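You operate a simulated robot arm through the tools that you are given. There is no shell and no other tool. Be economical: measure what you need, move in short steps, check, and stop when the job is done.

Carry out the task below with a simulated robot arm. There is one attempt and no reset: what you move stays moved.

JOB
Open the sleeves drawer, take the short box on the top of the hose table and put it away in the inside of the sleeves drawer and shut the drawer again. Press the read key two times. Take the grey kit tray on the mat of the unit row and put it away on the floor of the dock. Take the blue soak pad and put it on the canister station. Take the run tag and leave it on top of the silver boxed head. Put the sachet labelled "damp" from the kit station on the green pad. Close the thirty mm drawer. Open the spares drawer, take the grey elbow block and put it in the inside of the spares drawer, then shut the drawer. Fetch the size rack and set it on the valve station. Push the jig drawer shut. Switch the brake lever on. Do these in any order. The brake lever goes anticlockwise seen from above, to its stop.

Only the result counts: the job must be done as asked and must still hold three seconds after the hand-in. Knocking over, shifting, dropping, spilling or breaking anything else fails it.

ROBOT AND FRAMES
A 7-joint arm with a fingered hand on a trunk, on a base that drives. Base frame: it is fixed to the floor where the robot stands at the start and does not move with it; the origin is under the middle of the robot, x ahead of it, y to its left, z up. Readings come in mm, rad, newtons and seconds.
With the tool pointing down near the work surface it reaches from about 220 to 720 mm from the robot's upright axis, wherever it stands. Its first joint turns from -2.897 to 2.897 rad. Places, roughly: blue soak pad (8x11x6 cm) [-3700, 900, 800]; boxed head [-4250, 500, 750]; brake lever [-2500, 3900, 800]; canister station [-4300, 300, 800]; floor of the dock (32x20 cm) [-4320, -1060, 780]; green pad (8x9x3 cm) [-4900, -1600, 800]; grey elbow block [-7250, 500, 750]; grey kit tray (30x19x6 cm) [-2600, 1600, 800]; inside of the sleeves drawer [700, -200, 600]; inside of the spares drawer [-5000, -1600, 600]; jig drawer [-4400, 2500, 700]; read key [-1600, 800, 900]; run tag [-4500, 250, 750]; sachet [-4750, -1250, 750]; short box [0, -750, 750]; size rack [-7000, 750, 750]; sleeves drawer [700, -100, 700]; spares drawer [-5000, -1600, 600]; thirty mm drawer [-4700, -1200, 900]; valve station [-5000, -100, 800]. Payload 4 kg.
Tool frame: the origin (TCP) lies between the finger pads and is the grasp point; the fingertips stand 26 mm ahead of it; z points along the fingers, y is the line along which they close. The gripper opens to 132 mm. The gripper's body begins 73 mm behind the TCP. The gripper is a hand of 4 fingers: y runs from the thumb to the fingers, the wrist lies at [0, 0, -239] in the tool frame, and closing takes about 1.5 s.
Orientation is that of the tool frame in the base frame, as a unit quaternion [x, y, z, w]. With the fingers straight down and closing along the base's y, the tool's x points along the base's -x, its y along +y and its z along -z.

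CONTROLS
- The arm moves only by the tool jog_arm. Its argument "deltas" is a list that holds one entry, the list of rows, each a list of 6 numbers: the shift along the tool's x, y, z in mm, then the turn, a rotation vector about the tool's x, y, z in rad. In form: [[[dx, dy, dz, ax, ay, az], ...]]. A call has 1 to 20 rows; each row is the pose to reach, as a shift and turn from the pose commanded when the call began, along the tool's axes at that moment. "claw" is the opening in per cent of the stroke, from 0 (shut) to 100 (fully open), set as the call begins (left out, the last holds). A row lasts 0.2 s, in which the tool goes at most 50 mm and 0.15 rad; a call with a longer step from one row to the next is refused whole, and so is a gripper value outside its range. A pose out of reach is approached as far as the arm can. The call stops where the force on the tool passes 40 N (or 10 N more than at its start, if that is more) or the arm is blocked; 0.2 s more then pass. The fingers move at their own pace (about 72 mm/s each) and stop on an object; they squeeze with about 24 N. The grip force told is the motor's: it shows also when the fingers shut on nothing. Time passes only in rows, and 0.2 s behind the last, so rows that repeat a pose let the fingers close. The reply holds the time, the measured pose of the TCP, the force on the tool along the base axes, the opening and the grip force, in the units named above and with some noise, with the torque about the TCP (base axes, N m) and any sound that the robot's microphone picked up.
- Cameras (640 x 400 px; columns grow to the right, rows downward): "scene" is now at [-4.5, 84.8, 1340.3]; the picture's right is [-0.78, -0.62, 0.00], its down [-0.38, 0.48, -0.79] and it looks along [0.49, -0.62, -0.61] (base axes); focal length 245 px, centre (320, 200). "wrist" rides on the gripper at [68, 2, -97] in the tool frame; the picture's right is [-0.03, 1.00, 0.00], its down [-0.82, -0.02, -0.58] and it looks along [-0.58, -0.01, 0.82] (tool axes); focal length 270 px, centre (320, 200). There is no depth. A picture from a camera that has moved, and an enlarged one, comes with that camera's place and axes in the base frame and with its lens.
- capture(camera): a new picture of that camera. It takes no simulated time.
- lift_body(by): slides the trunk up (or, below 0, down) by that many mm; the arm and the scene camera ride with it, the base frame stays. It gives what a move gives, with no picture.
- base_move(legs): drives the robot by 1 to 6 legs, each [ahead, turn to the left] in mm and rad, along the robot's own axes; the way and the turn of a leg run together, so that a leg with both is an arc; at most 1500 mm and 3.142 rad a leg. The arm and the cameras ride along, it lands a little off, and it stops where it bumps. It gives what a move gives.
- move_fingers(finger1, finger2, finger3, thumb_bend): sets how far each is bent, from 0 (flat) to 1 (curled in); at 0.3 the hand is open as for a grip, at 0.7 the pads meet at the TCP. One left out holds its place. A second passes; each finger stops where it meets its share of the squeeze, and holds until it gets a number again. A gripper value or a shape takes the hand back. It gives what a move gives, with no picture; readings hold the bend of each and the force on the fingers (four entries, about 0 where the hand has none), thumb and palm.
- grasp_type(shape): the hand has 4 fingers and takes this shape, open, in about a second: jaw (thumb against the fingers, like two jaws); tri (thumb and two fingers); tip (a fingertip pinch); poke (one finger out to press); point (the index stretched); flat (the hand flat); cup (the hand cupped); fist (a fist). The gripper value then closes the fingers along that shape, each until it touches; the sizes above hold for jaw. It gives what a move gives, with no picture.
- head_to(pan, tilt): turns the head with the scene camera to pan (to the left, within 2.705 rad either way) and tilt (down, from -0.506 to 1.204), counted from straight ahead of the robot. It gives what a move gives.
- enlarge(camera, box): a new picture of the part [left, top, right, bottom] of that camera's present view, enlarged. It takes no simulated time.
- hand_in(): hands the job in; it is judged then, once.

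Go step by step. Nothing tells you exact positions but the pictures and the camera data: compare them with the known pose of the tool, close in by small moves and look again before you grip or let go. The budget is 546 turns and 328 pictures, counting those below and the enlarged ones. Unless the task says otherwise, let go and move clear before handing in, and close with one line.

The tools are called after "Call:" by a JSON object that holds its "name" and its "arguments". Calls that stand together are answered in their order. jog_arm: Moves the arm, as the interface text tells. Its arguments: {"type":"object","properties":{"deltas":{"type":"array","items":{"type":"array","items":{"type":"array","items":{"type":"number"}}}},"claw":{"type":"number"}},"required":["deltas"]} The other tools are called the same way: lift_body (by) slides the trunk up or down; grasp_type (shape) gives the hand a shape; move_fingers (finger1, finger2, finger3, thumb_bend) moves the fingers one by one; base_move (legs) drives the base; head_to (pan, tilt) turns the head that bears the scene camera; capture (camera) takes a picture; enlarge (camera, box) takes an enlarged picture of a part of a camera's view; hand_in () hands the job in.

At the start:

```text
t: 0.0
tcp_pos: [380.7, -306.3, 1026.5]
orientation: [0.0, 1.0, 0.0, 0.001]
contact_force: [0.1, 0.4, -0.1]
wrist_torque: [-0.04, 0.0, 0.0]
width: 132.0
gripper_force: 0.1
shape: jaw
bend: [0.3, 0.3, 0.3, 0.3]
finger forces: [0.1, 0.0, 0.0, 0.1, 0.0, 0.0]
trunk travel left (down, up): [-300.0, 290.0]
robot x, y, heading: [-2.0, 1.6, -0.004]
head pan, tilt: [-0.895, 0.661]
```

scene: 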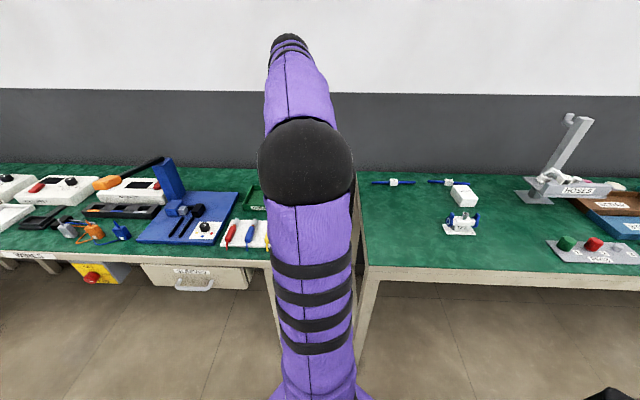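
wrist: 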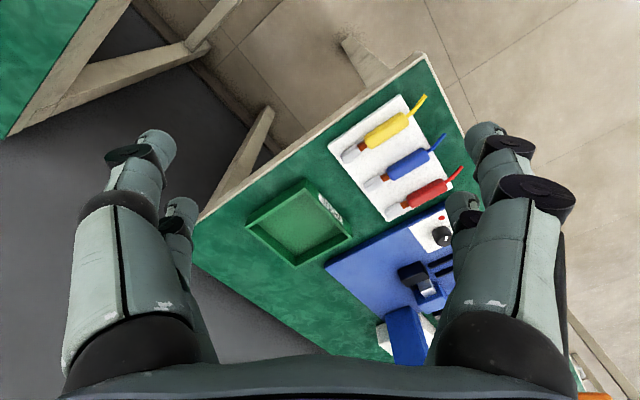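

I see two tables: the left one has a drawer with a handle under it and the right one carries a white box, probably the short box. I'll enlarge both parts to read the labels.

Call:
{"name": "enlarge", "arguments": {"camera": "scene", "box": [0, 150, 280, 325]}}

Call:
{"name": "enlarge", "arguments": {"camera": "scene", "box": [350, 110, 640, 290]}}

```text
2.29 times, centred on (140, 238) of scene
camera zoom: at [-4.5, 84.8, 1340.3], right [-0.78, -0.62, 0.0], down [-0.38, 0.48, -0.79], along [0.49, -0.62, -0.61], focal length 560 px, centre (731, 114)
```

zoom: 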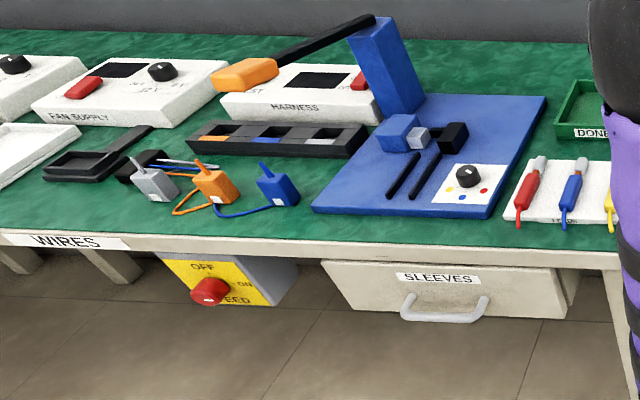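

```text
2.21 times, centred on (495, 200) of scene
camera zoom: at [-4.5, 84.8, 1340.3], right [-0.78, -0.62, 0.0], down [-0.38, 0.48, -0.79], along [0.49, -0.62, -0.61], focal length 541 px, centre (-66, 200)
```

zoom: 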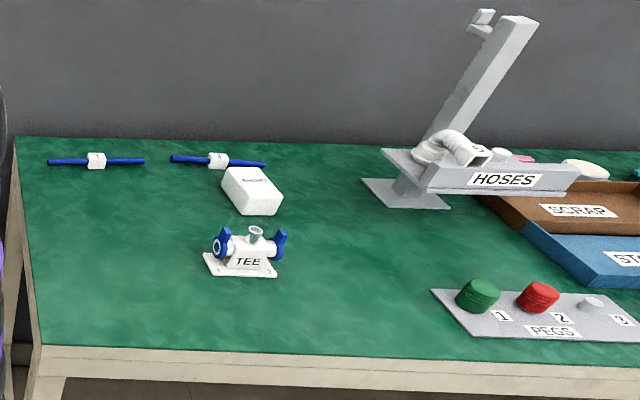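

The sleeves drawer's handle is near (550, -9, 690) and the short box near (34, -817, 800). The tables run along about (0.81, 0.58), so I'll turn the base to drive parallel to them and then look around.

Call:
{"name": "base_move", "arguments": {"legs": [[0, 0.62]]}}

Call:
{"name": "head_to", "arguments": {"pan": -0.7, "tilt": 0.8}}

Call:
{"name": "capture", "arguments": {"camera": "scene"}}

```text
t: 2.1
tcp_pos: [487.9, -25.2, 1027.3]
orientation: [-0.306, 0.952, 0.0, 0.0]
contact_force: [-0.8, 0.5, -0.7]
wrist_torque: [0.0, -0.03, 0.02]
width: 131.9
gripper_force: 0.1
shape: jaw
bend: [0.3, 0.3, 0.3, 0.3]
finger forces: [0.1, 0.0, 0.0, 0.0, 0.0, 0.0]
trunk travel left (down, up): [-300.0, 290.0]
robot x, y, heading: [1.3, -2.2, 0.63]
head pan, tilt: [-0.895, 0.661]
```

```text
t: 2.8
tcp_pos: [487.9, -25.8, 1027.3]
orientation: [-0.306, 0.952, 0.0, 0.0]
contact_force: [-1.2, -0.2, 0.2]
wrist_torque: [0.01, 0.01, -0.02]
width: 132.0
gripper_force: 0.0
shape: jaw
bend: [0.3, 0.3, 0.3, 0.3]
finger forces: [0.0, 0.1, 0.0, 0.1, 0.0, 0.1]
trunk travel left (down, up): [-300.0, 290.0]
robot x, y, heading: [2.2, -1.3, 0.628]
head pan, tilt: [-0.7, 0.799]
```

```text
323 pictures are left
camera scene: at [-56.1, 82.2, 1328.8], right [-0.08, -1.0, 0.0], down [-0.71, 0.05, -0.7], along [0.7, -0.05, -0.72], focal length 245 px, centre (320, 200)
```

scene: 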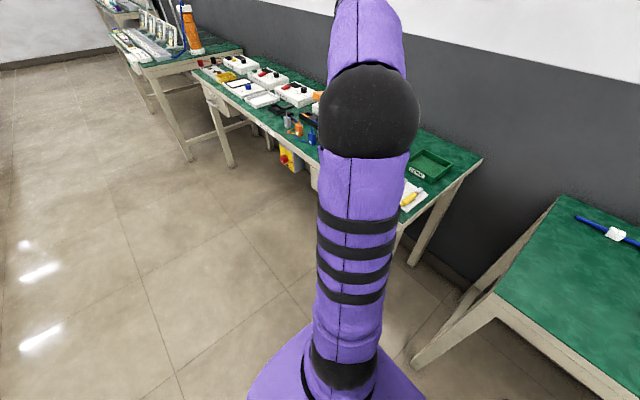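

The arm hides the drawer from the head camera. I'll bring the tool down in front of the handle with its fingers tilted toward the drawer and look with the wrist camera.

Call:
{"name": "jog_arm", "arguments": {"deltas": [[[-6, 18, 23, 0.14, 0, 0], [-12, 36, 46, 0.28, 0, 0], [-18, 54, 69, 0.42, 0, 0], [-24, 72, 92, 0.56, 0, 0], [-30, 90, 115, 0.7, 0, 0], [-36, 108, 138, 0.84, 0, 0], [-42, 126, 161, 0.98, 0, 0], [-48, 144, 184, 1.12, 0, 0], [-54, 162, 207, 1.26, 0, 0], [-60, 180, 230, 1.4, 0, 0]]]}}

Call:
{"name": "capture", "arguments": {"camera": "wrist"}}

Call:
{"name": "capture", "arguments": {"camera": "scene"}}

```text
t: 5.0
tcp_pos: [431.1, 158.1, 796.6]
orientation: [-0.235, 0.727, -0.614, 0.199]
contact_force: [-0.5, -0.7, 0.8]
wrist_torque: [0.04, 0.04, 0.03]
width: 131.8
gripper_force: 0.0
shape: jaw
bend: [0.3, 0.3, 0.3, 0.3]
finger forces: [0.0, 0.1, 0.0, 0.0, 0.0, 0.0]
trunk travel left (down, up): [-300.0, 290.0]
robot x, y, heading: [2.4, -0.5, 0.621]
head pan, tilt: [-0.7, 0.799]
```

```text
322 pictures are left
camera wrist: at [320.0, 194.0, 811.3], right [-0.08, 0.15, -0.99], down [0.33, 0.94, 0.12], along [0.94, -0.32, -0.12], focal length 270 px, centre (320, 200)
```

wrist: 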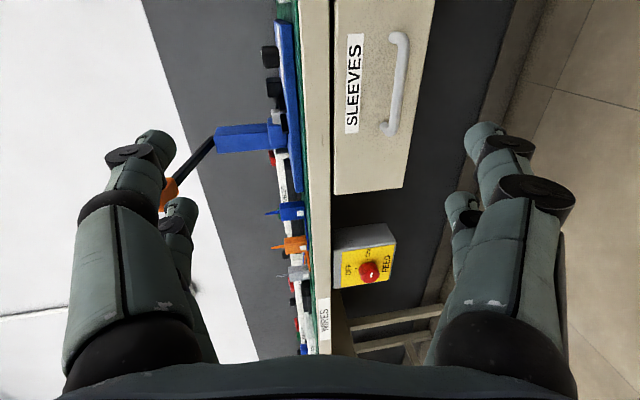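

```text
321 pictures are left
camera scene: at [-56.3, 81.7, 1328.8], right [-0.07, -1.0, 0.0], down [-0.71, 0.05, -0.7], along [0.7, -0.05, -0.72], focal length 245 px, centre (320, 200)
```

scene: 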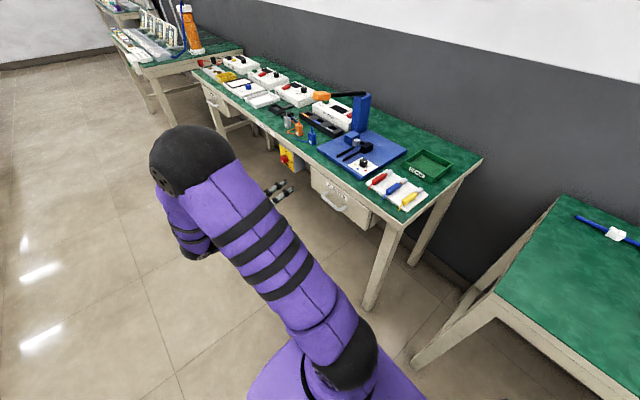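

Triangulating from the two views puts the handle bar at about (558, -13, 668). I'll go to a standoff 110 mm in front of it with the hand half open and look again.

Call:
{"name": "jog_arm", "arguments": {"deltas": [[[0, 30, 40, 0, 0, 0], [-2, 60, 80, 0, 0, 0], [-4, 91, 122, 0, 0, 0]]], "claw": 50}}

Call:
{"name": "capture", "arguments": {"camera": "wrist"}}

Call:
{"name": "enlarge", "arguments": {"camera": "scene", "box": [240, 120, 440, 245]}}

```text
refused: row 3 steps farther than a row can; nothing moved
```

```text
320 pictures are left
camera wrist: at [320.0, 194.0, 811.3], right [-0.08, 0.15, -0.99], down [0.33, 0.94, 0.12], along [0.94, -0.32, -0.12], focal length 270 px, centre (320, 200)
```

wrist: 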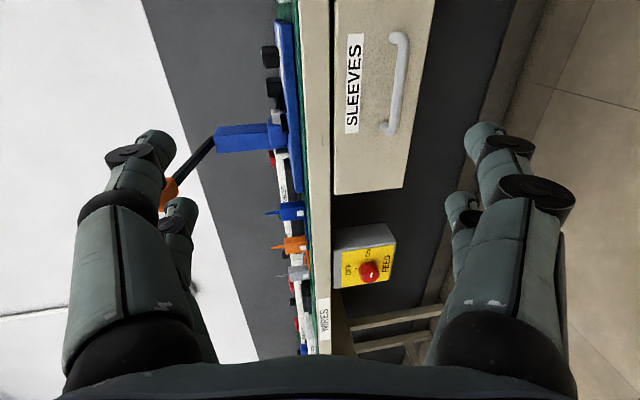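

```text
3.20 times, centred on (340, 182) of scene
camera zoom: at [-56.3, 81.7, 1328.8], right [-0.07, -1.0, 0.0], down [-0.71, 0.05, -0.7], along [0.7, -0.05, -0.72], focal length 784 px, centre (256, 256)
```

zoom: 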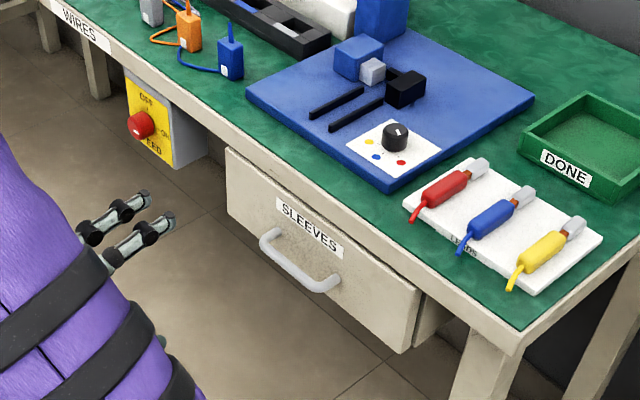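

That call was refused because one step was too long, so I'll send smaller steps to the same standoff.

Call:
{"name": "jog_arm", "arguments": {"deltas": [[[0, 22, 30, 0, 0, 0], [-2, 45, 60, 0, 0, 0], [-3, 68, 90, 0, 0, 0], [-4, 91, 122, 0, 0, 0]]], "claw": 50}}

Call:
{"name": "capture", "arguments": {"camera": "wrist"}}

Call:
{"name": "enlarge", "arguments": {"camera": "scene", "box": [240, 120, 440, 245]}}

```text
t: 6.0
tcp_pos: [494.1, 75.8, 686.0]
orientation: [-0.233, 0.728, -0.613, 0.198]
contact_force: [0.1, 0.3, -0.2]
wrist_torque: [0.0, 0.0, -0.01]
width: 66.5
gripper_force: 0.1
shape: jaw
bend: [0.73, 0.73, 0.73, 0.7]
finger forces: [0.1, 0.1, 0.0, 0.0, 0.0, 0.0]
trunk travel left (down, up): [-300.0, 290.0]
robot x, y, heading: [1.5, 2.4, 0.629]
head pan, tilt: [-0.7, 0.799]
```

```text
318 pictures are left
camera wrist: at [383.1, 112.6, 700.5], right [-0.08, 0.15, -0.99], down [0.33, 0.94, 0.12], along [0.94, -0.32, -0.12], focal length 270 px, centre (320, 200)
```

wrist: 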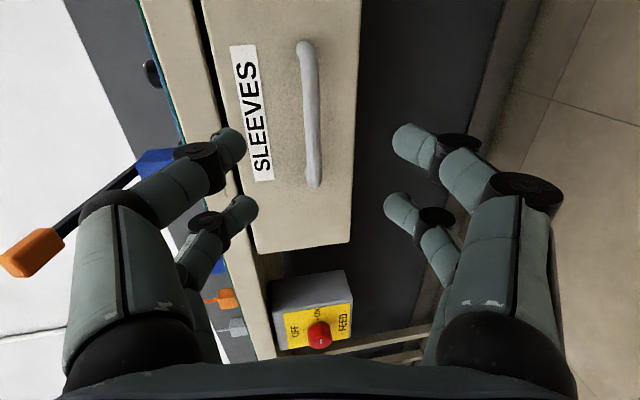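

```text
3.20 times, centred on (340, 182) of scene
camera zoom: at [-56.4, 82.2, 1328.8], right [-0.07, -1.0, 0.0], down [-0.71, 0.05, -0.7], along [0.7, -0.05, -0.72], focal length 784 px, centre (256, 256)
```

zoom: 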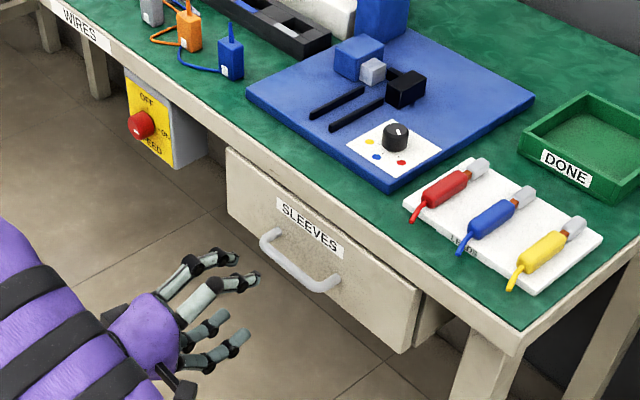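

The refined handle position is about (553, -14, 678). I'll advance so the fingers straddle the bar and then close on it.

Call:
{"name": "jog_arm", "arguments": {"deltas": [[[2, -5, 35, 0, 0, 0], [4, -10, 70, 0, 0, 0], [4, -10, 98, 0, 0, 0]]]}}

Call:
{"name": "capture", "arguments": {"camera": "wrist"}}

Call:
{"name": "enlarge", "arguments": {"camera": "scene", "box": [240, 120, 440, 245]}}

```text
t: 7.0
tcp_pos: [547.2, -2.4, 680.6]
orientation: [-0.238, 0.727, -0.612, 0.2]
contact_force: [-15.1, 11.8, 3.1]
wrist_torque: [-0.53, -0.61, -0.4]
width: 66.2
gripper_force: 0.1
shape: jaw
bend: [0.73, 0.73, 0.74, 0.7]
finger forces: [0.0, 0.0, 5.3, 0.0, 13.0, 0.0]
trunk travel left (down, up): [-300.0, 290.0]
robot x, y, heading: [-0.4, 1.0, 0.625]
head pan, tilt: [-0.7, 0.799]
stopped in row 3: the force on the tool passed its limit (the readings are from after the stop); the commanded pose is now the measured one
```

```text
316 pictures are left
camera wrist: at [435.6, 33.1, 693.9], right [-0.08, 0.15, -0.98], down [0.32, 0.94, 0.12], along [0.94, -0.31, -0.13], focal length 270 px, centre (320, 200)
```

wrist: 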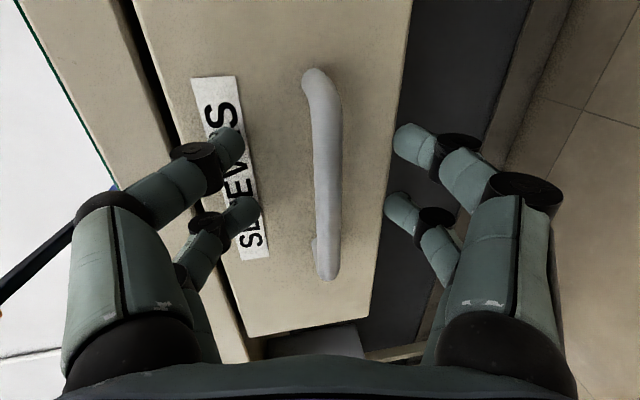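

```text
3.20 times, centred on (340, 182) of scene
camera zoom: at [-57.7, 83.1, 1328.6], right [-0.07, -1.0, 0.0], down [-0.71, 0.05, -0.7], along [0.7, -0.05, -0.72], focal length 784 px, centre (256, 256)
```

zoom: 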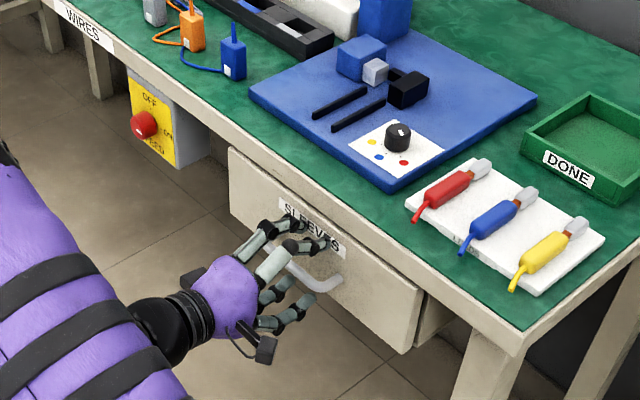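

The fingertips touch the drawer front with the bar between them, so I'll close.

Call:
{"name": "jog_arm", "arguments": {"deltas": [[[0, 0, -2, 0, 0, 0], [0, 0, -2, 0, 0, 0], [0, 0, -2, 0, 0, 0], [0, 0, -2, 0, 0, 0], [0, 0, -2, 0, 0, 0], [0, 0, -2, 0, 0, 0], [0, 0, -2, 0, 0, 0]]], "claw": 0}}

Call:
{"name": "capture", "arguments": {"camera": "wrist"}}

```text
t: 8.6
tcp_pos: [549.3, -4.2, 678.9]
orientation: [-0.238, 0.729, -0.611, 0.198]
contact_force: [-0.9, -4.8, -19.0]
wrist_torque: [0.07, -0.05, 0.04]
width: 10.6
gripper_force: 24.0
shape: jaw
bend: [0.64, 0.64, 0.76, 0.73]
finger forces: [0.1, 0.2, 0.0, 0.0, 0.0, 0.0]
trunk travel left (down, up): [-300.0, 290.0]
robot x, y, heading: [-0.9, 1.0, 0.628]
head pan, tilt: [-0.7, 0.799]
```

```text
314 pictures are left
camera wrist: at [436.1, 32.3, 693.5], right [-0.08, 0.16, -0.98], down [0.33, 0.94, 0.12], along [0.94, -0.31, -0.13], focal length 270 px, centre (320, 200)
```

wrist: 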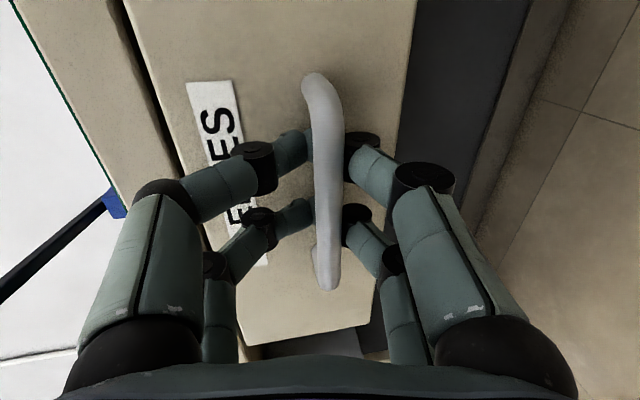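

The bar is gripped (width 10.6 mm). I'll pull the drawer out along its axis.

Call:
{"name": "jog_arm", "arguments": {"deltas": [[[0, 5, -30, 0, 0, 0], [0, 10, -60, 0, 0, 0], [0, 15, -90, 0, 0, 0], [0, 20, -120, 0, 0, 0], [0, 26, -150, 0, 0, 0], [0, 31, -180, 0, 0, 0], [0, 36, -210, 0, 0, 0], [0, 41, -240, 0, 0, 0]]]}}

Call:
{"name": "capture", "arguments": {"camera": "scene"}}

```text
t: 10.4
tcp_pos: [408.7, 186.0, 678.9]
orientation: [-0.236, 0.73, -0.611, 0.197]
contact_force: [11.6, -7.6, -17.4]
wrist_torque: [0.02, -0.17, 0.12]
width: 9.5
gripper_force: 24.5
shape: jaw
bend: [0.61, 0.61, 0.76, 0.73]
finger forces: [26.3, 1.0, 0.0, 0.0, 0.1, 0.0]
trunk travel left (down, up): [-300.0, 290.0]
robot x, y, heading: [-3.0, -2.6, 0.628]
head pan, tilt: [-0.7, 0.799]
stopped in row 8: the force on the tool passed its limit (the readings are from after the stop); the commanded pose is now the measured one
```

```text
313 pictures are left
camera scene: at [-54.5, 82.2, 1328.9], right [-0.07, -1.0, 0.0], down [-0.72, 0.05, -0.7], along [0.69, -0.05, -0.72], focal length 245 px, centre (320, 200)
```

scene: 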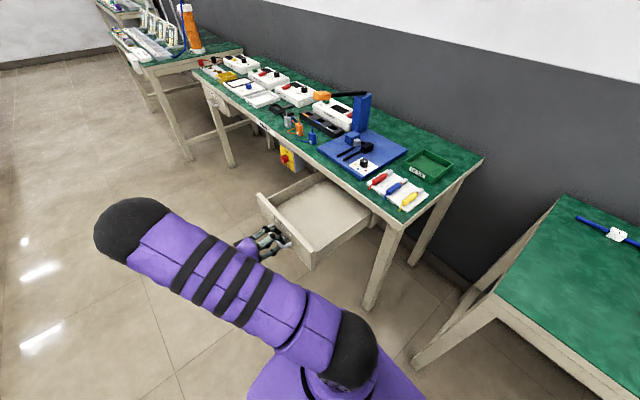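

The drawer is open about 236 mm. I'll let go, back off, raise the arm and return the tool to pointing down.

Call:
{"name": "jog_arm", "arguments": {"deltas": [[[0, 0, 0, 0, 0, 0], [0, 0, 0, 0, 0, 0], [0, 0, -20, 0, 0, 0], [0, 0, -50, 0, 0, 0], [0, 0, -90, 0, 0, 0]]], "claw": 60}}

Call:
{"name": "jog_arm", "arguments": {"deltas": [[[0, -40, 0, 0, 0, 0], [0, -80, 0, 0, 0, 0], [0, -120, 0, -0.14, 0, 0], [0, -150, 0, -0.28, 0, 0], [0, -180, 0, -0.42, 0, 0], [0, -210, 0, -0.56, 0, 0], [0, -240, 0, -0.7, 0, 0], [0, -270, 0, -0.84, 0, 0], [0, -300, 0, -0.98, 0, 0], [0, -330, 0, -1.12, 0, 0], [0, -350, 0, -1.26, 0, 0], [0, -370, 0, -1.4, 0, 0]]]}}

Call:
{"name": "capture", "arguments": {"camera": "scene"}}

```text
t: 11.6
tcp_pos: [354.6, 257.4, 696.2]
orientation: [-0.235, 0.728, -0.612, 0.198]
contact_force: [0.3, -0.3, -0.4]
wrist_torque: [0.03, 0.02, -0.03]
width: 78.9
gripper_force: 0.1
shape: jaw
bend: [0.71, 0.71, 0.71, 0.7]
finger forces: [0.0, 0.0, 0.1, 0.0, 0.0, 0.0]
trunk travel left (down, up): [-300.0, 290.0]
robot x, y, heading: [0.2, -0.2, 0.628]
head pan, tilt: [-0.7, 0.799]
```

```text
t: 14.2
tcp_pos: [392.6, 205.9, 1063.1]
orientation: [-0.309, 0.951, 0.003, -0.001]
contact_force: [-0.2, 0.5, -1.4]
wrist_torque: [-0.01, -0.02, -0.01]
width: 78.6
gripper_force: 0.1
shape: jaw
bend: [0.71, 0.71, 0.71, 0.7]
finger forces: [0.1, 0.0, 0.0, 0.0, 0.1, 0.1]
trunk travel left (down, up): [-300.0, 290.0]
robot x, y, heading: [0.5, -4.2, 0.629]
head pan, tilt: [-0.7, 0.799]
```

```text
312 pictures are left
camera scene: at [-56.4, 82.3, 1328.7], right [-0.07, -1.0, 0.0], down [-0.72, 0.05, -0.7], along [0.7, -0.05, -0.72], focal length 245 px, centre (320, 200)
```

scene: 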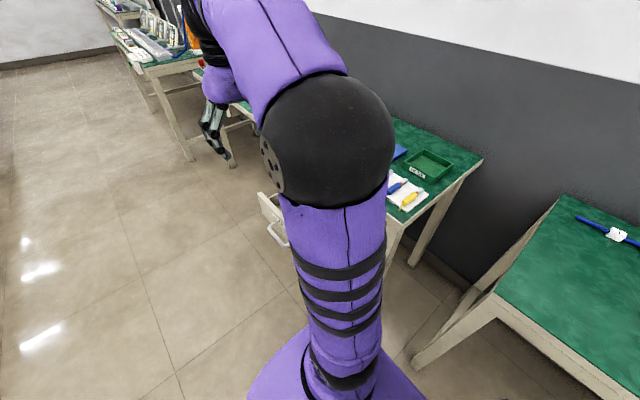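

The drawer stands open. Before backing along the hose table I'll look behind to the right.

Call:
{"name": "head_to", "arguments": {"pan": -2.0, "tilt": 0.6}}

Call:
{"name": "capture", "arguments": {"camera": "scene"}}

Call:
{"name": "head_to", "arguments": {"pan": 2.6, "tilt": 0.3}}

Call:
{"name": "capture", "arguments": {"camera": "scene"}}

Call:
{"name": "head_to", "arguments": {"pan": 1.3, "tilt": 0.3}}

Call:
{"name": "capture", "arguments": {"camera": "scene"}}

```text
t: 15.7
tcp_pos: [392.5, 206.4, 1061.1]
orientation: [-0.308, 0.951, 0.001, 0.0]
contact_force: [0.0, -0.4, -0.3]
wrist_torque: [0.02, -0.02, 0.02]
width: 79.1
gripper_force: 0.1
shape: jaw
bend: [0.71, 0.71, 0.71, 0.7]
finger forces: [0.0, 0.1, 0.0, 0.0, 0.0, 0.0]
trunk travel left (down, up): [-300.0, 290.0]
robot x, y, heading: [-1.8, 4.7, 0.629]
head pan, tilt: [-2.0, 0.6]
```

```text
311 pictures are left
camera scene: at [-119.3, 1.4, 1345.6], right [-0.98, -0.2, 0.0], down [-0.11, 0.55, -0.83], along [0.16, -0.81, -0.56], focal length 245 px, centre (320, 200)
```

scene: 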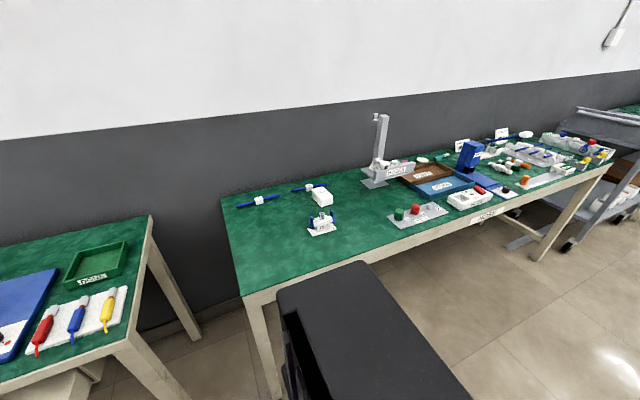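

```text
t: 19.4
tcp_pos: [392.6, 207.1, 1062.3]
orientation: [-0.307, 0.952, 0.0, 0.0]
contact_force: [0.8, 0.5, 1.4]
wrist_torque: [-0.01, 0.0, 0.0]
width: 79.0
gripper_force: 0.1
shape: jaw
bend: [0.71, 0.71, 0.71, 0.7]
finger forces: [0.0, 0.1, 0.0, 0.0, 0.0, 0.0]
trunk travel left (down, up): [-300.0, 290.0]
robot x, y, heading: [0.2, -2.8, 0.628]
head pan, tilt: [2.601, 0.3]
```

```text
310 pictures are left
camera scene: at [-229.8, 80.0, 1373.1], right [-0.09, 1.0, 0.0], down [0.29, 0.03, -0.96], along [-0.95, -0.08, -0.3], focal length 245 px, centre (320, 200)
```

scene: 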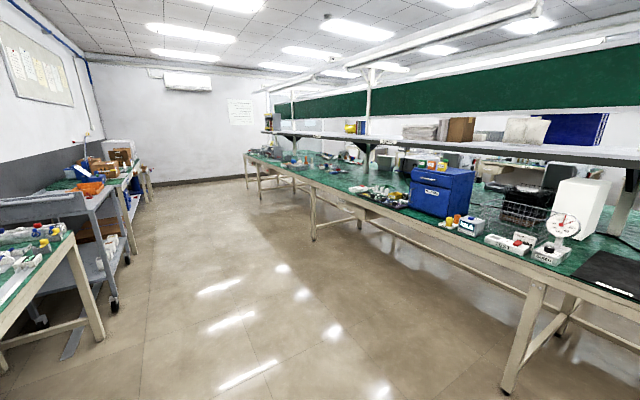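

```text
t: 20.9
tcp_pos: [393.2, 205.8, 1061.6]
orientation: [-0.307, 0.952, 0.0, 0.0]
contact_force: [0.3, -0.7, 0.2]
wrist_torque: [-0.02, 0.02, 0.02]
width: 78.9
gripper_force: 0.1
shape: jaw
bend: [0.71, 0.71, 0.71, 0.7]
finger forces: [0.1, 0.0, 0.0, 0.1, 0.1, 0.0]
trunk travel left (down, up): [-300.0, 290.0]
robot x, y, heading: [1.4, 1.1, 0.627]
head pan, tilt: [1.3, 0.3]
```

```text
309 pictures are left
camera scene: at [-169.4, 175.5, 1373.1], right [0.94, 0.35, 0.0], down [0.1, -0.28, -0.96], along [-0.33, 0.89, -0.3], focal length 245 px, centre (320, 200)
```

scene: 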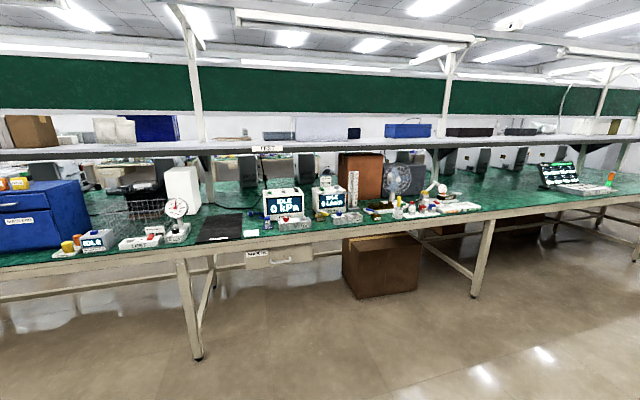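

The aisle behind is clear. I'll back up 430 mm along the hose table to stand opposite the white box.

Call:
{"name": "base_move", "arguments": {"legs": [[-430, 0]]}}

Call:
{"name": "head_to", "arguments": {"pan": -1.4, "tilt": 0.7}}

Call:
{"name": "enlarge", "arguments": {"camera": "scene", "box": [160, 100, 480, 300]}}

```text
t: 23.5
tcp_pos: [45.8, -46.2, 1062.9]
orientation: [-0.307, 0.952, 0.002, 0.0]
contact_force: [0.5, -0.4, -0.1]
wrist_torque: [0.02, 0.0, 0.01]
width: 78.8
gripper_force: 0.3
shape: jaw
bend: [0.71, 0.71, 0.71, 0.7]
finger forces: [0.0, 0.0, 0.0, 0.0, 0.0, 0.0]
trunk travel left (down, up): [-300.0, 290.0]
robot x, y, heading: [-348.9, -251.8, 0.627]
head pan, tilt: [1.3, 0.3]
```

```text
t: 25.9
tcp_pos: [44.1, -45.1, 1063.0]
orientation: [-0.307, 0.952, 0.002, -0.001]
contact_force: [-0.1, -0.5, 0.2]
wrist_torque: [0.02, -0.01, 0.0]
width: 78.8
gripper_force: 0.1
shape: jaw
bend: [0.71, 0.71, 0.71, 0.7]
finger forces: [0.0, 0.1, 0.0, 0.1, 0.0, 0.0]
trunk travel left (down, up): [-300.0, 290.0]
robot x, y, heading: [-345.6, -256.2, 0.634]
head pan, tilt: [-1.4, 0.7]
```

```text
2.00 times, centred on (320, 200) of scene
camera zoom: at [-423.5, -223.2, 1337.0], right [-0.7, -0.72, 0.0], down [-0.46, 0.45, -0.77], along [0.55, -0.53, -0.64], focal length 490 px, centre (320, 200)
```

zoom: 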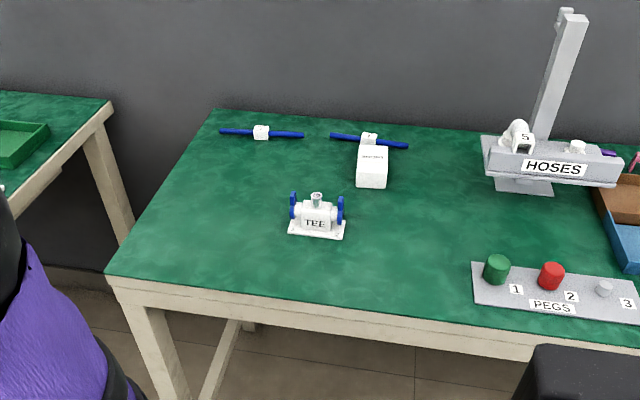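

The box lies at about (40, -813). I'll swing the hand above it at z≈960 with its closing line along the table, then look down with the wrist camera.

Call:
{"name": "jog_arm", "arguments": {"deltas": [[[27, -35, 6, 0, 0, 0.09], [54, -71, 12, 0, 0, 0.18], [81, -106, 18, 0, 0, 0.28], [108, -141, 24, 0, 0, 0.37], [134, -177, 30, 0, 0, 0.46], [161, -212, 36, 0, 0, 0.55], [188, -247, 42, 0, 0, 0.65], [215, -282, 48, 0, 0, 0.74], [242, -318, 54, 0, 0, 0.83], [269, -353, 60, 0, 0, 0.92], [296, -388, 66, 0, 0, 1.02], [323, -424, 72, 0, 0, 1.11], [350, -459, 78, 0, 0, 1.2], [376, -494, 84, 0, 0, 1.29], [403, -530, 90, 0, 0, 1.39], [430, -565, 96, 0, 0, 1.48], [457, -590, 100, 0, 0, 1.57]]], "claw": 100}}

Call:
{"name": "capture", "arguments": {"camera": "wrist"}}

```text
t: 29.5
tcp_pos: [-1.7, -760.4, 945.0]
orientation: [0.456, 0.89, 0.001, 0.0]
contact_force: [-0.6, 0.6, 1.2]
wrist_torque: [-0.07, -0.04, -0.02]
width: 131.9
gripper_force: 0.0
shape: jaw
bend: [0.3, 0.3, 0.3, 0.3]
finger forces: [0.1, 0.0, 0.0, 0.0, 0.0, 0.0]
out of reach, approached as far as the arm can: row 16, 17
trunk travel left (down, up): [-300.0, 290.0]
robot x, y, heading: [-345.4, -248.7, 0.624]
head pan, tilt: [-1.4, 0.7]
```

```text
307 pictures are left
camera wrist: at [-41.1, -705.1, 1041.5], right [0.83, 0.56, 0.0], down [0.46, -0.67, 0.58], along [0.33, -0.48, -0.82], focal length 270 px, centre (320, 200)
```

wrist: 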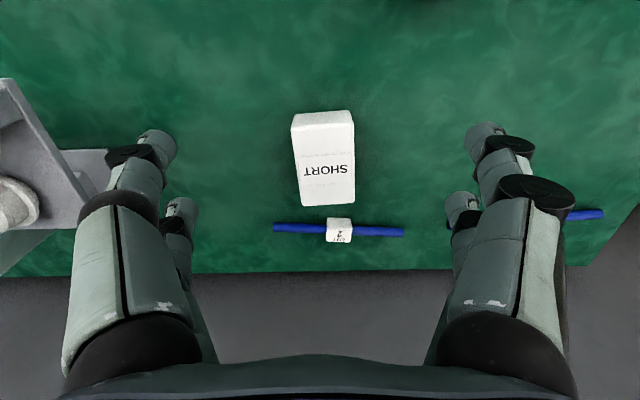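

The box centre is about (28, -794), and the arm is at its reach limit at this height. Raising the trunk will make the lower reach easier.

Call:
{"name": "lift_body", "arguments": {"by": 150}}

Call:
{"name": "jog_arm", "arguments": {"deltas": [[[0, 0, 45, 0, 0, 0.02], [0, 0, 90, 0, 0, 0.04], [0, 0, 135, 0, 0, 0.06], [-18, 4, 150, 0, 0, 0.06], [-36, 8, 165, 0, 0, 0.06], [-45, 8, 180, 0, 0, 0.06]]]}}

Call:
{"name": "capture", "arguments": {"camera": "wrist"}}

```text
t: 31.2
tcp_pos: [-0.6, -762.1, 1094.1]
orientation: [0.455, 0.89, 0.0, -0.003]
contact_force: [0.8, 0.8, -0.4]
wrist_torque: [0.0, 0.01, 0.04]
width: 132.1
gripper_force: 0.0
shape: jaw
bend: [0.3, 0.3, 0.3, 0.3]
finger forces: [0.1, 0.0, 0.0, 0.0, 0.0, 0.0]
trunk travel left (down, up): [-450.0, 140.0]
robot x, y, heading: [-349.2, -252.4, 0.629]
head pan, tilt: [-1.4, 0.7]
```

```text
t: 32.6
tcp_pos: [42.5, -808.6, 917.5]
orientation: [0.482, 0.876, 0.001, -0.002]
contact_force: [0.0, 0.2, 0.2]
wrist_torque: [-0.03, 0.02, -0.02]
width: 132.3
gripper_force: 0.0
shape: jaw
bend: [0.3, 0.3, 0.3, 0.3]
finger forces: [0.1, 0.0, 0.0, 0.0, 0.0, 0.0]
out of reach, approached as far as the arm can: row 1, 2, 3, 4, 5, 6
trunk travel left (down, up): [-450.0, 140.0]
robot x, y, heading: [-348.0, -254.2, 0.632]
head pan, tilt: [-1.4, 0.7]
```

```text
306 pictures are left
camera wrist: at [7.4, -751.6, 1014.3], right [0.86, 0.51, 0.0], down [0.42, -0.7, 0.57], along [0.3, -0.49, -0.82], focal length 270 px, centre (320, 200)
```

wrist: 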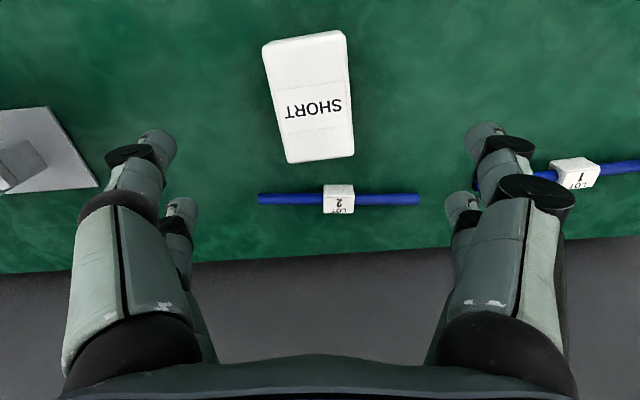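

The box's centre is about (34, -802) with its long axis pointing away from me. I'll turn slightly to match it and descend in two stages.

Call:
{"name": "jog_arm", "arguments": {"deltas": [[[3, -1, 25, 0, 0, -0.03], [6, -2, 50, 0, 0, -0.06], [10, -4, 75, 0, 0, -0.09]]], "claw": 80}}

Call:
{"name": "capture", "arguments": {"camera": "wrist"}}

Call:
{"name": "enlarge", "arguments": {"camera": "scene", "box": [160, 100, 480, 300]}}

```text
t: 33.4
tcp_pos: [43.2, -822.0, 846.7]
orientation: [0.441, 0.898, 0.002, -0.001]
contact_force: [-0.3, 0.0, 0.1]
wrist_torque: [0.01, -0.02, 0.03]
width: 105.8
gripper_force: 0.1
shape: jaw
bend: [0.59, 0.59, 0.59, 0.44]
finger forces: [0.1, 0.0, 0.1, 0.1, 0.0, 0.0]
out of reach, approached as far as the arm can: row 1, 2, 3
trunk travel left (down, up): [-450.0, 140.0]
robot x, y, heading: [-350.0, -250.1, 0.626]
head pan, tilt: [-1.4, 0.7]
```

```text
305 pictures are left
camera wrist: at [3.6, -767.7, 943.1], right [0.81, 0.59, 0.0], down [0.48, -0.66, 0.57], along [0.34, -0.46, -0.82], focal length 270 px, centre (320, 200)
```

wrist: 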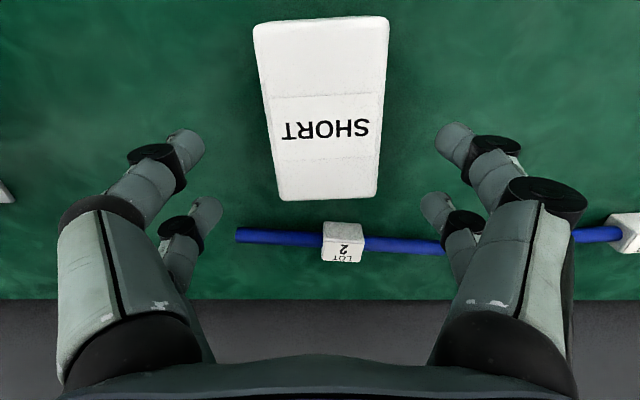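

```text
2.00 times, centred on (320, 200) of scene
camera zoom: at [-423.5, -223.4, 1487.1], right [-0.7, -0.72, 0.0], down [-0.46, 0.45, -0.76], along [0.55, -0.53, -0.64], focal length 490 px, centre (320, 200)
```

zoom: 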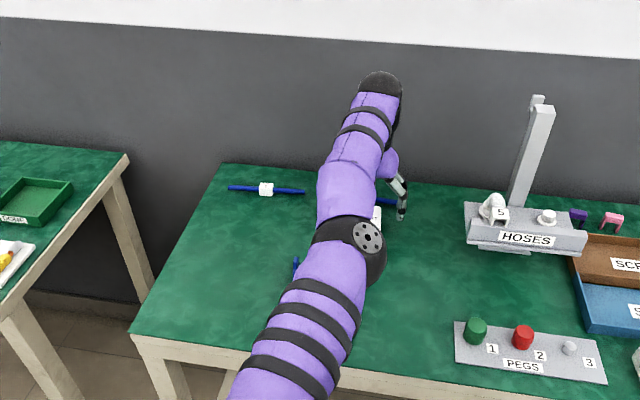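

The hand is about 22 mm beyond the box's centre, so I'll pull back that much and then go down the rest of the way.

Call:
{"name": "jog_arm", "arguments": {"deltas": [[[12, 2, 0, 0, 0, 0], [22, 3, 10, 0, 0, 0], [22, 3, 25, 0, 0, 0], [22, 3, 34, 0, 0, 0]]]}}

Call:
{"name": "capture", "arguments": {"camera": "wrist"}}

```text
t: 34.4
tcp_pos: [45.5, -823.1, 813.2]
orientation: [0.442, 0.897, 0.002, -0.002]
contact_force: [-0.9, 0.6, -0.3]
wrist_torque: [-0.01, 0.0, -0.03]
width: 105.7
gripper_force: 0.0
shape: jaw
bend: [0.59, 0.59, 0.59, 0.44]
finger forces: [0.0, 0.0, 0.0, 0.0, 0.1, 0.1]
out of reach, approached as far as the arm can: row 1, 2, 3, 4
trunk travel left (down, up): [-450.0, 140.0]
robot x, y, heading: [-344.5, -246.5, 0.63]
head pan, tilt: [-1.4, 0.7]
```

```text
303 pictures are left
camera wrist: at [5.5, -770.2, 910.5], right [0.81, 0.59, 0.0], down [0.48, -0.66, 0.57], along [0.34, -0.46, -0.82], focal length 270 px, centre (320, 200)
```

wrist: 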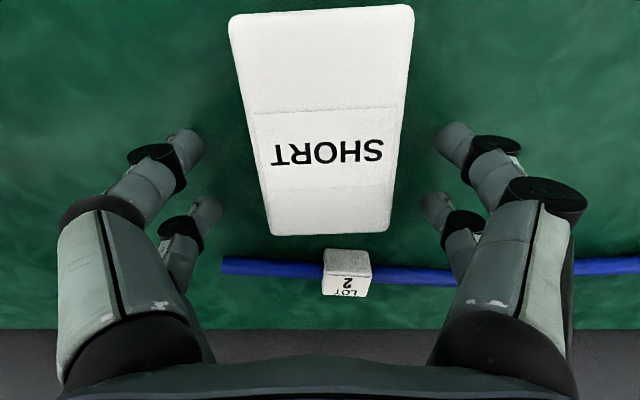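

The commanded pose is still beyond reach, so the pull-back had no effect. I'll command more of it.

Call:
{"name": "jog_arm", "arguments": {"deltas": [[[20, 2, 0, 0, 0, 0], [40, 2, 0, 0, 0, 0]]]}}

Call:
{"name": "capture", "arguments": {"camera": "wrist"}}

```text
t: 35.0
tcp_pos: [43.1, -825.4, 814.6]
orientation: [0.441, 0.897, 0.0, -0.002]
contact_force: [0.1, -0.9, -0.7]
wrist_torque: [0.01, -0.03, 0.02]
width: 105.6
gripper_force: 0.0
shape: jaw
bend: [0.59, 0.59, 0.59, 0.44]
finger forces: [0.1, 0.0, 0.1, 0.1, 0.0, 0.0]
out of reach, approached as far as the arm can: row 1, 2
trunk travel left (down, up): [-450.0, 140.0]
robot x, y, heading: [-349.0, -254.7, 0.629]
head pan, tilt: [-1.4, 0.7]
```

```text
302 pictures are left
camera wrist: at [3.5, -771.2, 911.4], right [0.81, 0.59, 0.0], down [0.48, -0.66, 0.57], along [0.34, -0.46, -0.82], focal length 270 px, centre (320, 200)
```

wrist: 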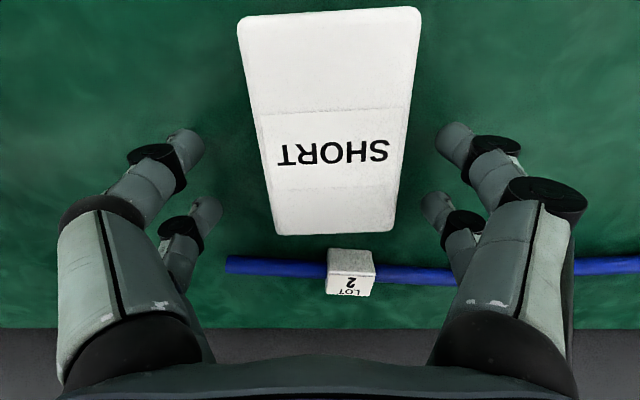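

The arm still doesn't come in; it may be held at a joint limit. I'll try rising and pulling in together.

Call:
{"name": "jog_arm", "arguments": {"deltas": [[[0, 0, -40, 0, 0, 0], [0, 0, -80, 0, 0, 0], [30, 0, -80, 0, 0, 0], [60, 0, -80, 0, 0, 0]]]}}

```text
t: 36.0
tcp_pos: [7.7, -777.7, 895.6]
orientation: [0.441, 0.898, -0.001, -0.001]
contact_force: [0.2, 0.6, 0.3]
wrist_torque: [0.02, 0.04, 0.01]
width: 105.8
gripper_force: 0.1
shape: jaw
bend: [0.59, 0.59, 0.59, 0.44]
finger forces: [0.0, 0.1, 0.1, 0.1, 0.0, 0.0]
out of reach, approached as far as the arm can: row 2
trunk travel left (down, up): [-450.0, 140.0]
robot x, y, heading: [-345.3, -253.2, 0.623]
head pan, tilt: [-1.4, 0.7]
```

It moves again. I'll go to just above the box's centre at this height and then straight down.

Call:
{"name": "jog_arm", "arguments": {"deltas": [[[-17, 2, 0, 0, 0, 0], [-33, 4, 0, 0, 0, 0], [-33, 4, 28, 0, 0, 0], [-33, 4, 56, 0, 0, 0], [-33, 4, 82, 0, 0, 0]]]}}

Call:
{"name": "capture", "arguments": {"camera": "wrist"}}

```text
t: 37.2
tcp_pos: [28.8, -800.7, 810.4]
orientation: [0.442, 0.897, 0.001, -0.001]
contact_force: [0.6, -0.4, 0.0]
wrist_torque: [0.0, 0.0, -0.01]
width: 105.9
gripper_force: 0.1
shape: jaw
bend: [0.59, 0.59, 0.59, 0.44]
finger forces: [0.0, 0.1, 0.0, 0.1, 0.0, 0.0]
trunk travel left (down, up): [-450.0, 140.0]
robot x, y, heading: [-345.3, -249.2, 0.626]
head pan, tilt: [-1.4, 0.7]
```

```text
301 pictures are left
camera wrist: at [-11.5, -746.3, 908.4], right [0.81, 0.59, 0.0], down [0.48, -0.66, 0.58], along [0.34, -0.46, -0.82], focal length 270 px, centre (320, 200)
```

wrist: 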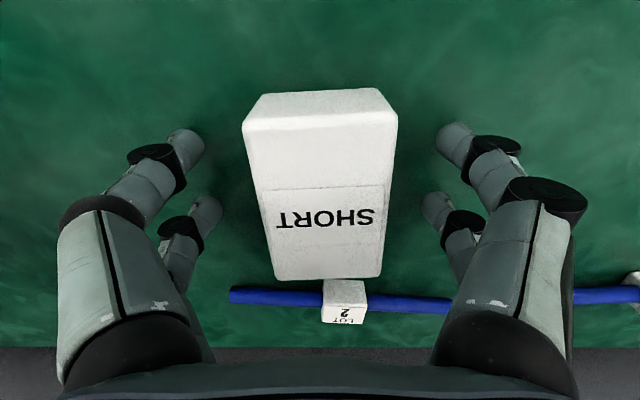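

The hand straddles the box centrally, so I'll close.

Call:
{"name": "jog_arm", "arguments": {"deltas": [[[0, 0, 0, 0, 0, 0], [0, 0, 0, 0, 0, 0], [0, 0, 0, 0, 0, 0], [0, 0, 0, 0, 0, 0], [0, 0, 0, 0, 0, 0], [0, 0, 0, 0, 0, 0], [0, 0, 0, 0, 0, 0]]], "claw": 0}}

Call:
{"name": "jog_arm", "arguments": {"deltas": [[[0, 0, -15, 0, 0, 0], [0, 0, -40, 0, 0, 0], [20, 0, -70, 0, 0, 0], [50, 0, -90, 0, 0, 0]]]}}

Call:
{"name": "capture", "arguments": {"camera": "wrist"}}

```text
t: 38.8
tcp_pos: [30.6, -800.9, 812.9]
orientation: [0.441, 0.897, 0.0, -0.001]
contact_force: [0.1, -0.6, 0.2]
wrist_torque: [-0.02, -0.03, 0.01]
width: 48.3
gripper_force: 23.6
shape: jaw
bend: [0.74, 0.73, 0.74, 0.7]
finger forces: [21.8, 22.0, 21.7, 0.0, 21.9, 0.0]
trunk travel left (down, up): [-450.0, 140.0]
robot x, y, heading: [-350.3, -249.6, 0.629]
head pan, tilt: [-1.4, 0.7]
```

```text
t: 39.8
tcp_pos: [-0.2, -761.2, 903.6]
orientation: [0.442, 0.897, 0.001, -0.002]
contact_force: [0.5, -0.1, -1.0]
wrist_torque: [0.02, 0.01, 0.01]
width: 48.3
gripper_force: 24.5
shape: jaw
bend: [0.74, 0.73, 0.74, 0.7]
finger forces: [21.8, 21.8, 21.8, 0.0, 21.9, 0.0]
trunk travel left (down, up): [-450.0, 140.0]
robot x, y, heading: [-346.7, -250.6, 0.621]
head pan, tilt: [-1.4, 0.7]
```

```text
300 pictures are left
camera wrist: at [-40.6, -706.6, 999.9], right [0.81, 0.59, 0.0], down [0.48, -0.66, 0.58], along [0.34, -0.46, -0.82], focal length 270 px, centre (320, 200)
```

wrist: 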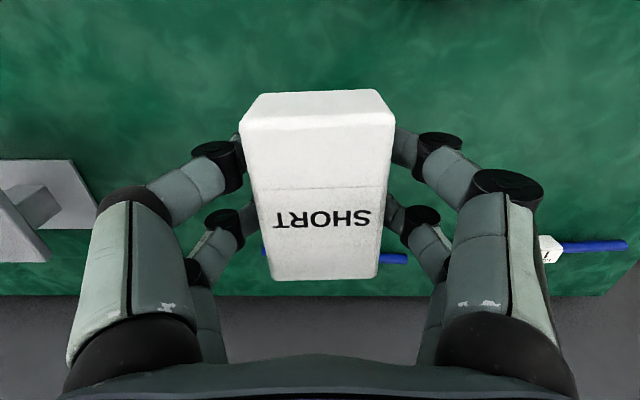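

The box is held. I'll pull it in and up, then drive ahead back toward the open drawer.

Call:
{"name": "jog_arm", "arguments": {"deltas": [[[40, 0, -20, 0, 0, 0], [80, 0, -40, 0, 0, 0], [120, 0, -60, 0, 0, 0], [160, 0, -80, 0, 0, 0], [200, 0, -100, 0, 0, 0], [240, 0, -100, 0, 0, 0]]]}}

Call:
{"name": "base_move", "arguments": {"legs": [[420, 0]]}}

Call:
{"name": "head_to", "arguments": {"pan": -0.6, "tilt": 0.8}}

Call:
{"name": "capture", "arguments": {"camera": "scene"}}

```text
t: 41.2
tcp_pos: [-146.9, -574.2, 1005.3]
orientation: [0.441, 0.897, 0.002, -0.002]
contact_force: [-1.0, -0.4, -0.8]
wrist_torque: [-0.01, 0.03, -0.01]
width: 48.0
gripper_force: 23.8
shape: jaw
bend: [0.74, 0.73, 0.74, 0.7]
finger forces: [21.8, 21.8, 21.8, 0.0, 21.8, 0.0]
trunk travel left (down, up): [-450.0, 140.0]
robot x, y, heading: [-348.5, -254.6, 0.627]
head pan, tilt: [-1.4, 0.7]
```

```text
t: 43.8
tcp_pos: [194.4, -325.9, 1005.1]
orientation: [0.439, 0.899, 0.001, -0.001]
contact_force: [-1.1, -0.7, -1.6]
wrist_torque: [0.01, -0.01, 0.0]
width: 48.0
gripper_force: 24.1
shape: jaw
bend: [0.74, 0.73, 0.74, 0.7]
finger forces: [21.9, 21.8, 21.7, 0.0, 21.9, 0.0]
trunk travel left (down, up): [-450.0, 140.0]
robot x, y, heading: [-9.3, -8.1, 0.632]
head pan, tilt: [-1.4, 0.7]
```

```text
t: 44.9
tcp_pos: [194.8, -326.0, 1003.8]
orientation: [0.44, 0.898, 0.001, -0.002]
contact_force: [0.0, -0.1, -1.0]
wrist_torque: [0.0, 0.01, -0.03]
width: 48.1
gripper_force: 23.7
shape: jaw
bend: [0.74, 0.73, 0.74, 0.7]
finger forces: [21.9, 22.0, 21.7, 0.0, 21.9, 0.0]
trunk travel left (down, up): [-450.0, 140.0]
robot x, y, heading: [-11.6, 0.1, 0.63]
head pan, tilt: [-0.6, 0.799]
```

```text
299 pictures are left
camera scene: at [-64.6, 85.1, 1478.8], right [0.03, -1.0, 0.0], down [-0.72, -0.02, -0.7], along [0.7, 0.02, -0.72], focal length 245 px, centre (320, 200)
```

scene: 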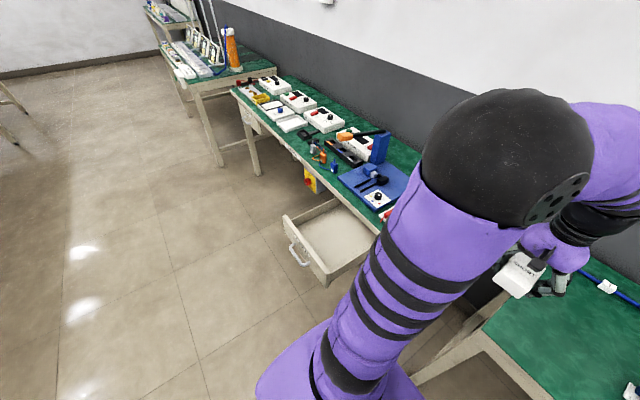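

The drawer's interior is centred near (505, 60). I'll move the box above it at the present height.

Call:
{"name": "jog_arm", "arguments": {"deltas": [[[10, 44, 0, 0, 0, 0], [21, 88, 0, 0, 0, 0], [31, 131, 0, 0, 0, 0.01], [42, 175, 0, 0, 0, 0.01], [52, 219, 0, 0, 0, 0.02], [63, 263, 0, 0, 0, 0.02], [73, 307, 0, 0, 0, 0.03], [84, 350, 0, 0, 0, 0.03], [94, 394, 0, 0, 0, 0.04], [105, 438, 0, 0, 0, 0.04], [115, 482, 0, 0, 0, 0.04]]]}}

Call:
{"name": "capture", "arguments": {"camera": "wrist"}}

Call:
{"name": "capture", "arguments": {"camera": "scene"}}

```text
t: 47.3
tcp_pos: [504.7, 63.1, 1003.9]
orientation: [0.457, 0.89, 0.001, -0.002]
contact_force: [0.6, 0.4, -1.4]
wrist_torque: [0.0, 0.01, -0.01]
width: 48.0
gripper_force: 24.2
shape: jaw
bend: [0.74, 0.73, 0.74, 0.7]
finger forces: [21.9, 21.9, 22.0, 0.0, 22.1, 0.0]
trunk travel left (down, up): [-450.0, 140.0]
robot x, y, heading: [-8.0, -3.7, 0.633]
head pan, tilt: [-0.6, 0.799]
```

```text
298 pictures are left
camera wrist: at [466.6, 118.2, 1101.0], right [0.83, 0.56, 0.0], down [0.46, -0.68, 0.58], along [0.32, -0.48, -0.82], focal length 270 px, centre (320, 200)
```

wrist: 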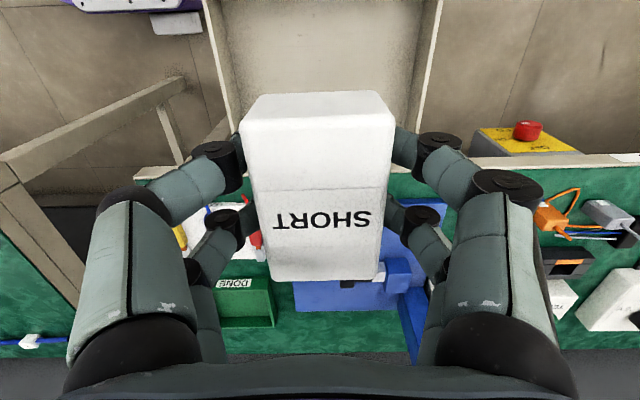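

```text
297 pictures are left
camera scene: at [-64.4, 85.4, 1478.7], right [0.03, -1.0, 0.0], down [-0.72, -0.02, -0.7], along [0.7, 0.02, -0.72], focal length 245 px, centre (320, 200)
```

scene: 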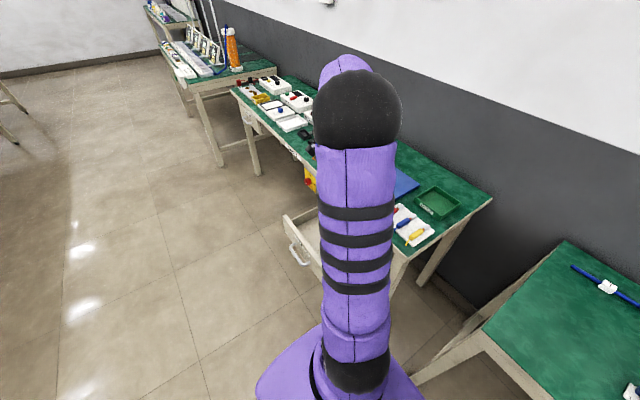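

The hand is centred over the drawer opening, so I'll lower in steps.

Call:
{"name": "jog_arm", "arguments": {"deltas": [[[0, 0, 45, 0, 0, 0], [0, 0, 90, 0, 0, 0], [0, 0, 135, 0, 0, 0], [0, 0, 180, 0, 0, 0], [0, 0, 225, 0, 0, 0], [0, 0, 270, 0, 0, 0]]]}}

Call:
{"name": "capture", "arguments": {"camera": "wrist"}}

```text
t: 48.7
tcp_pos: [505.7, 61.5, 735.6]
orientation: [0.458, 0.889, 0.0, -0.001]
contact_force: [-0.2, 0.5, -2.4]
wrist_torque: [0.01, 0.0, -0.01]
width: 47.8
gripper_force: 24.0
shape: jaw
bend: [0.74, 0.73, 0.74, 0.7]
finger forces: [21.7, 21.8, 21.8, 0.1, 22.0, 0.0]
trunk travel left (down, up): [-450.0, 140.0]
robot x, y, heading: [-11.9, -3.9, 0.632]
head pan, tilt: [-0.6, 0.799]
```

```text
296 pictures are left
camera wrist: at [466.3, 116.3, 832.1], right [0.83, 0.56, 0.0], down [0.46, -0.68, 0.57], along [0.32, -0.48, -0.82], focal length 270 px, centre (320, 200)
```

wrist: 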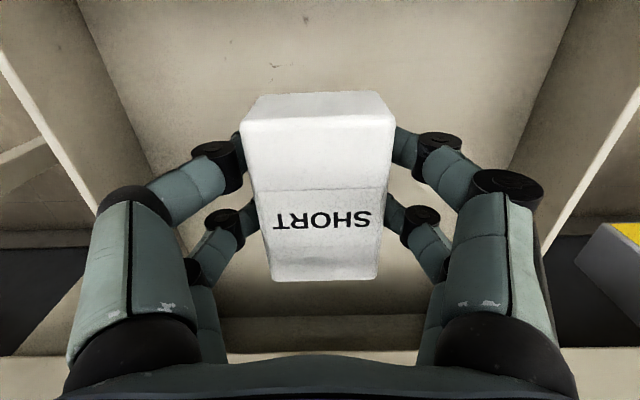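

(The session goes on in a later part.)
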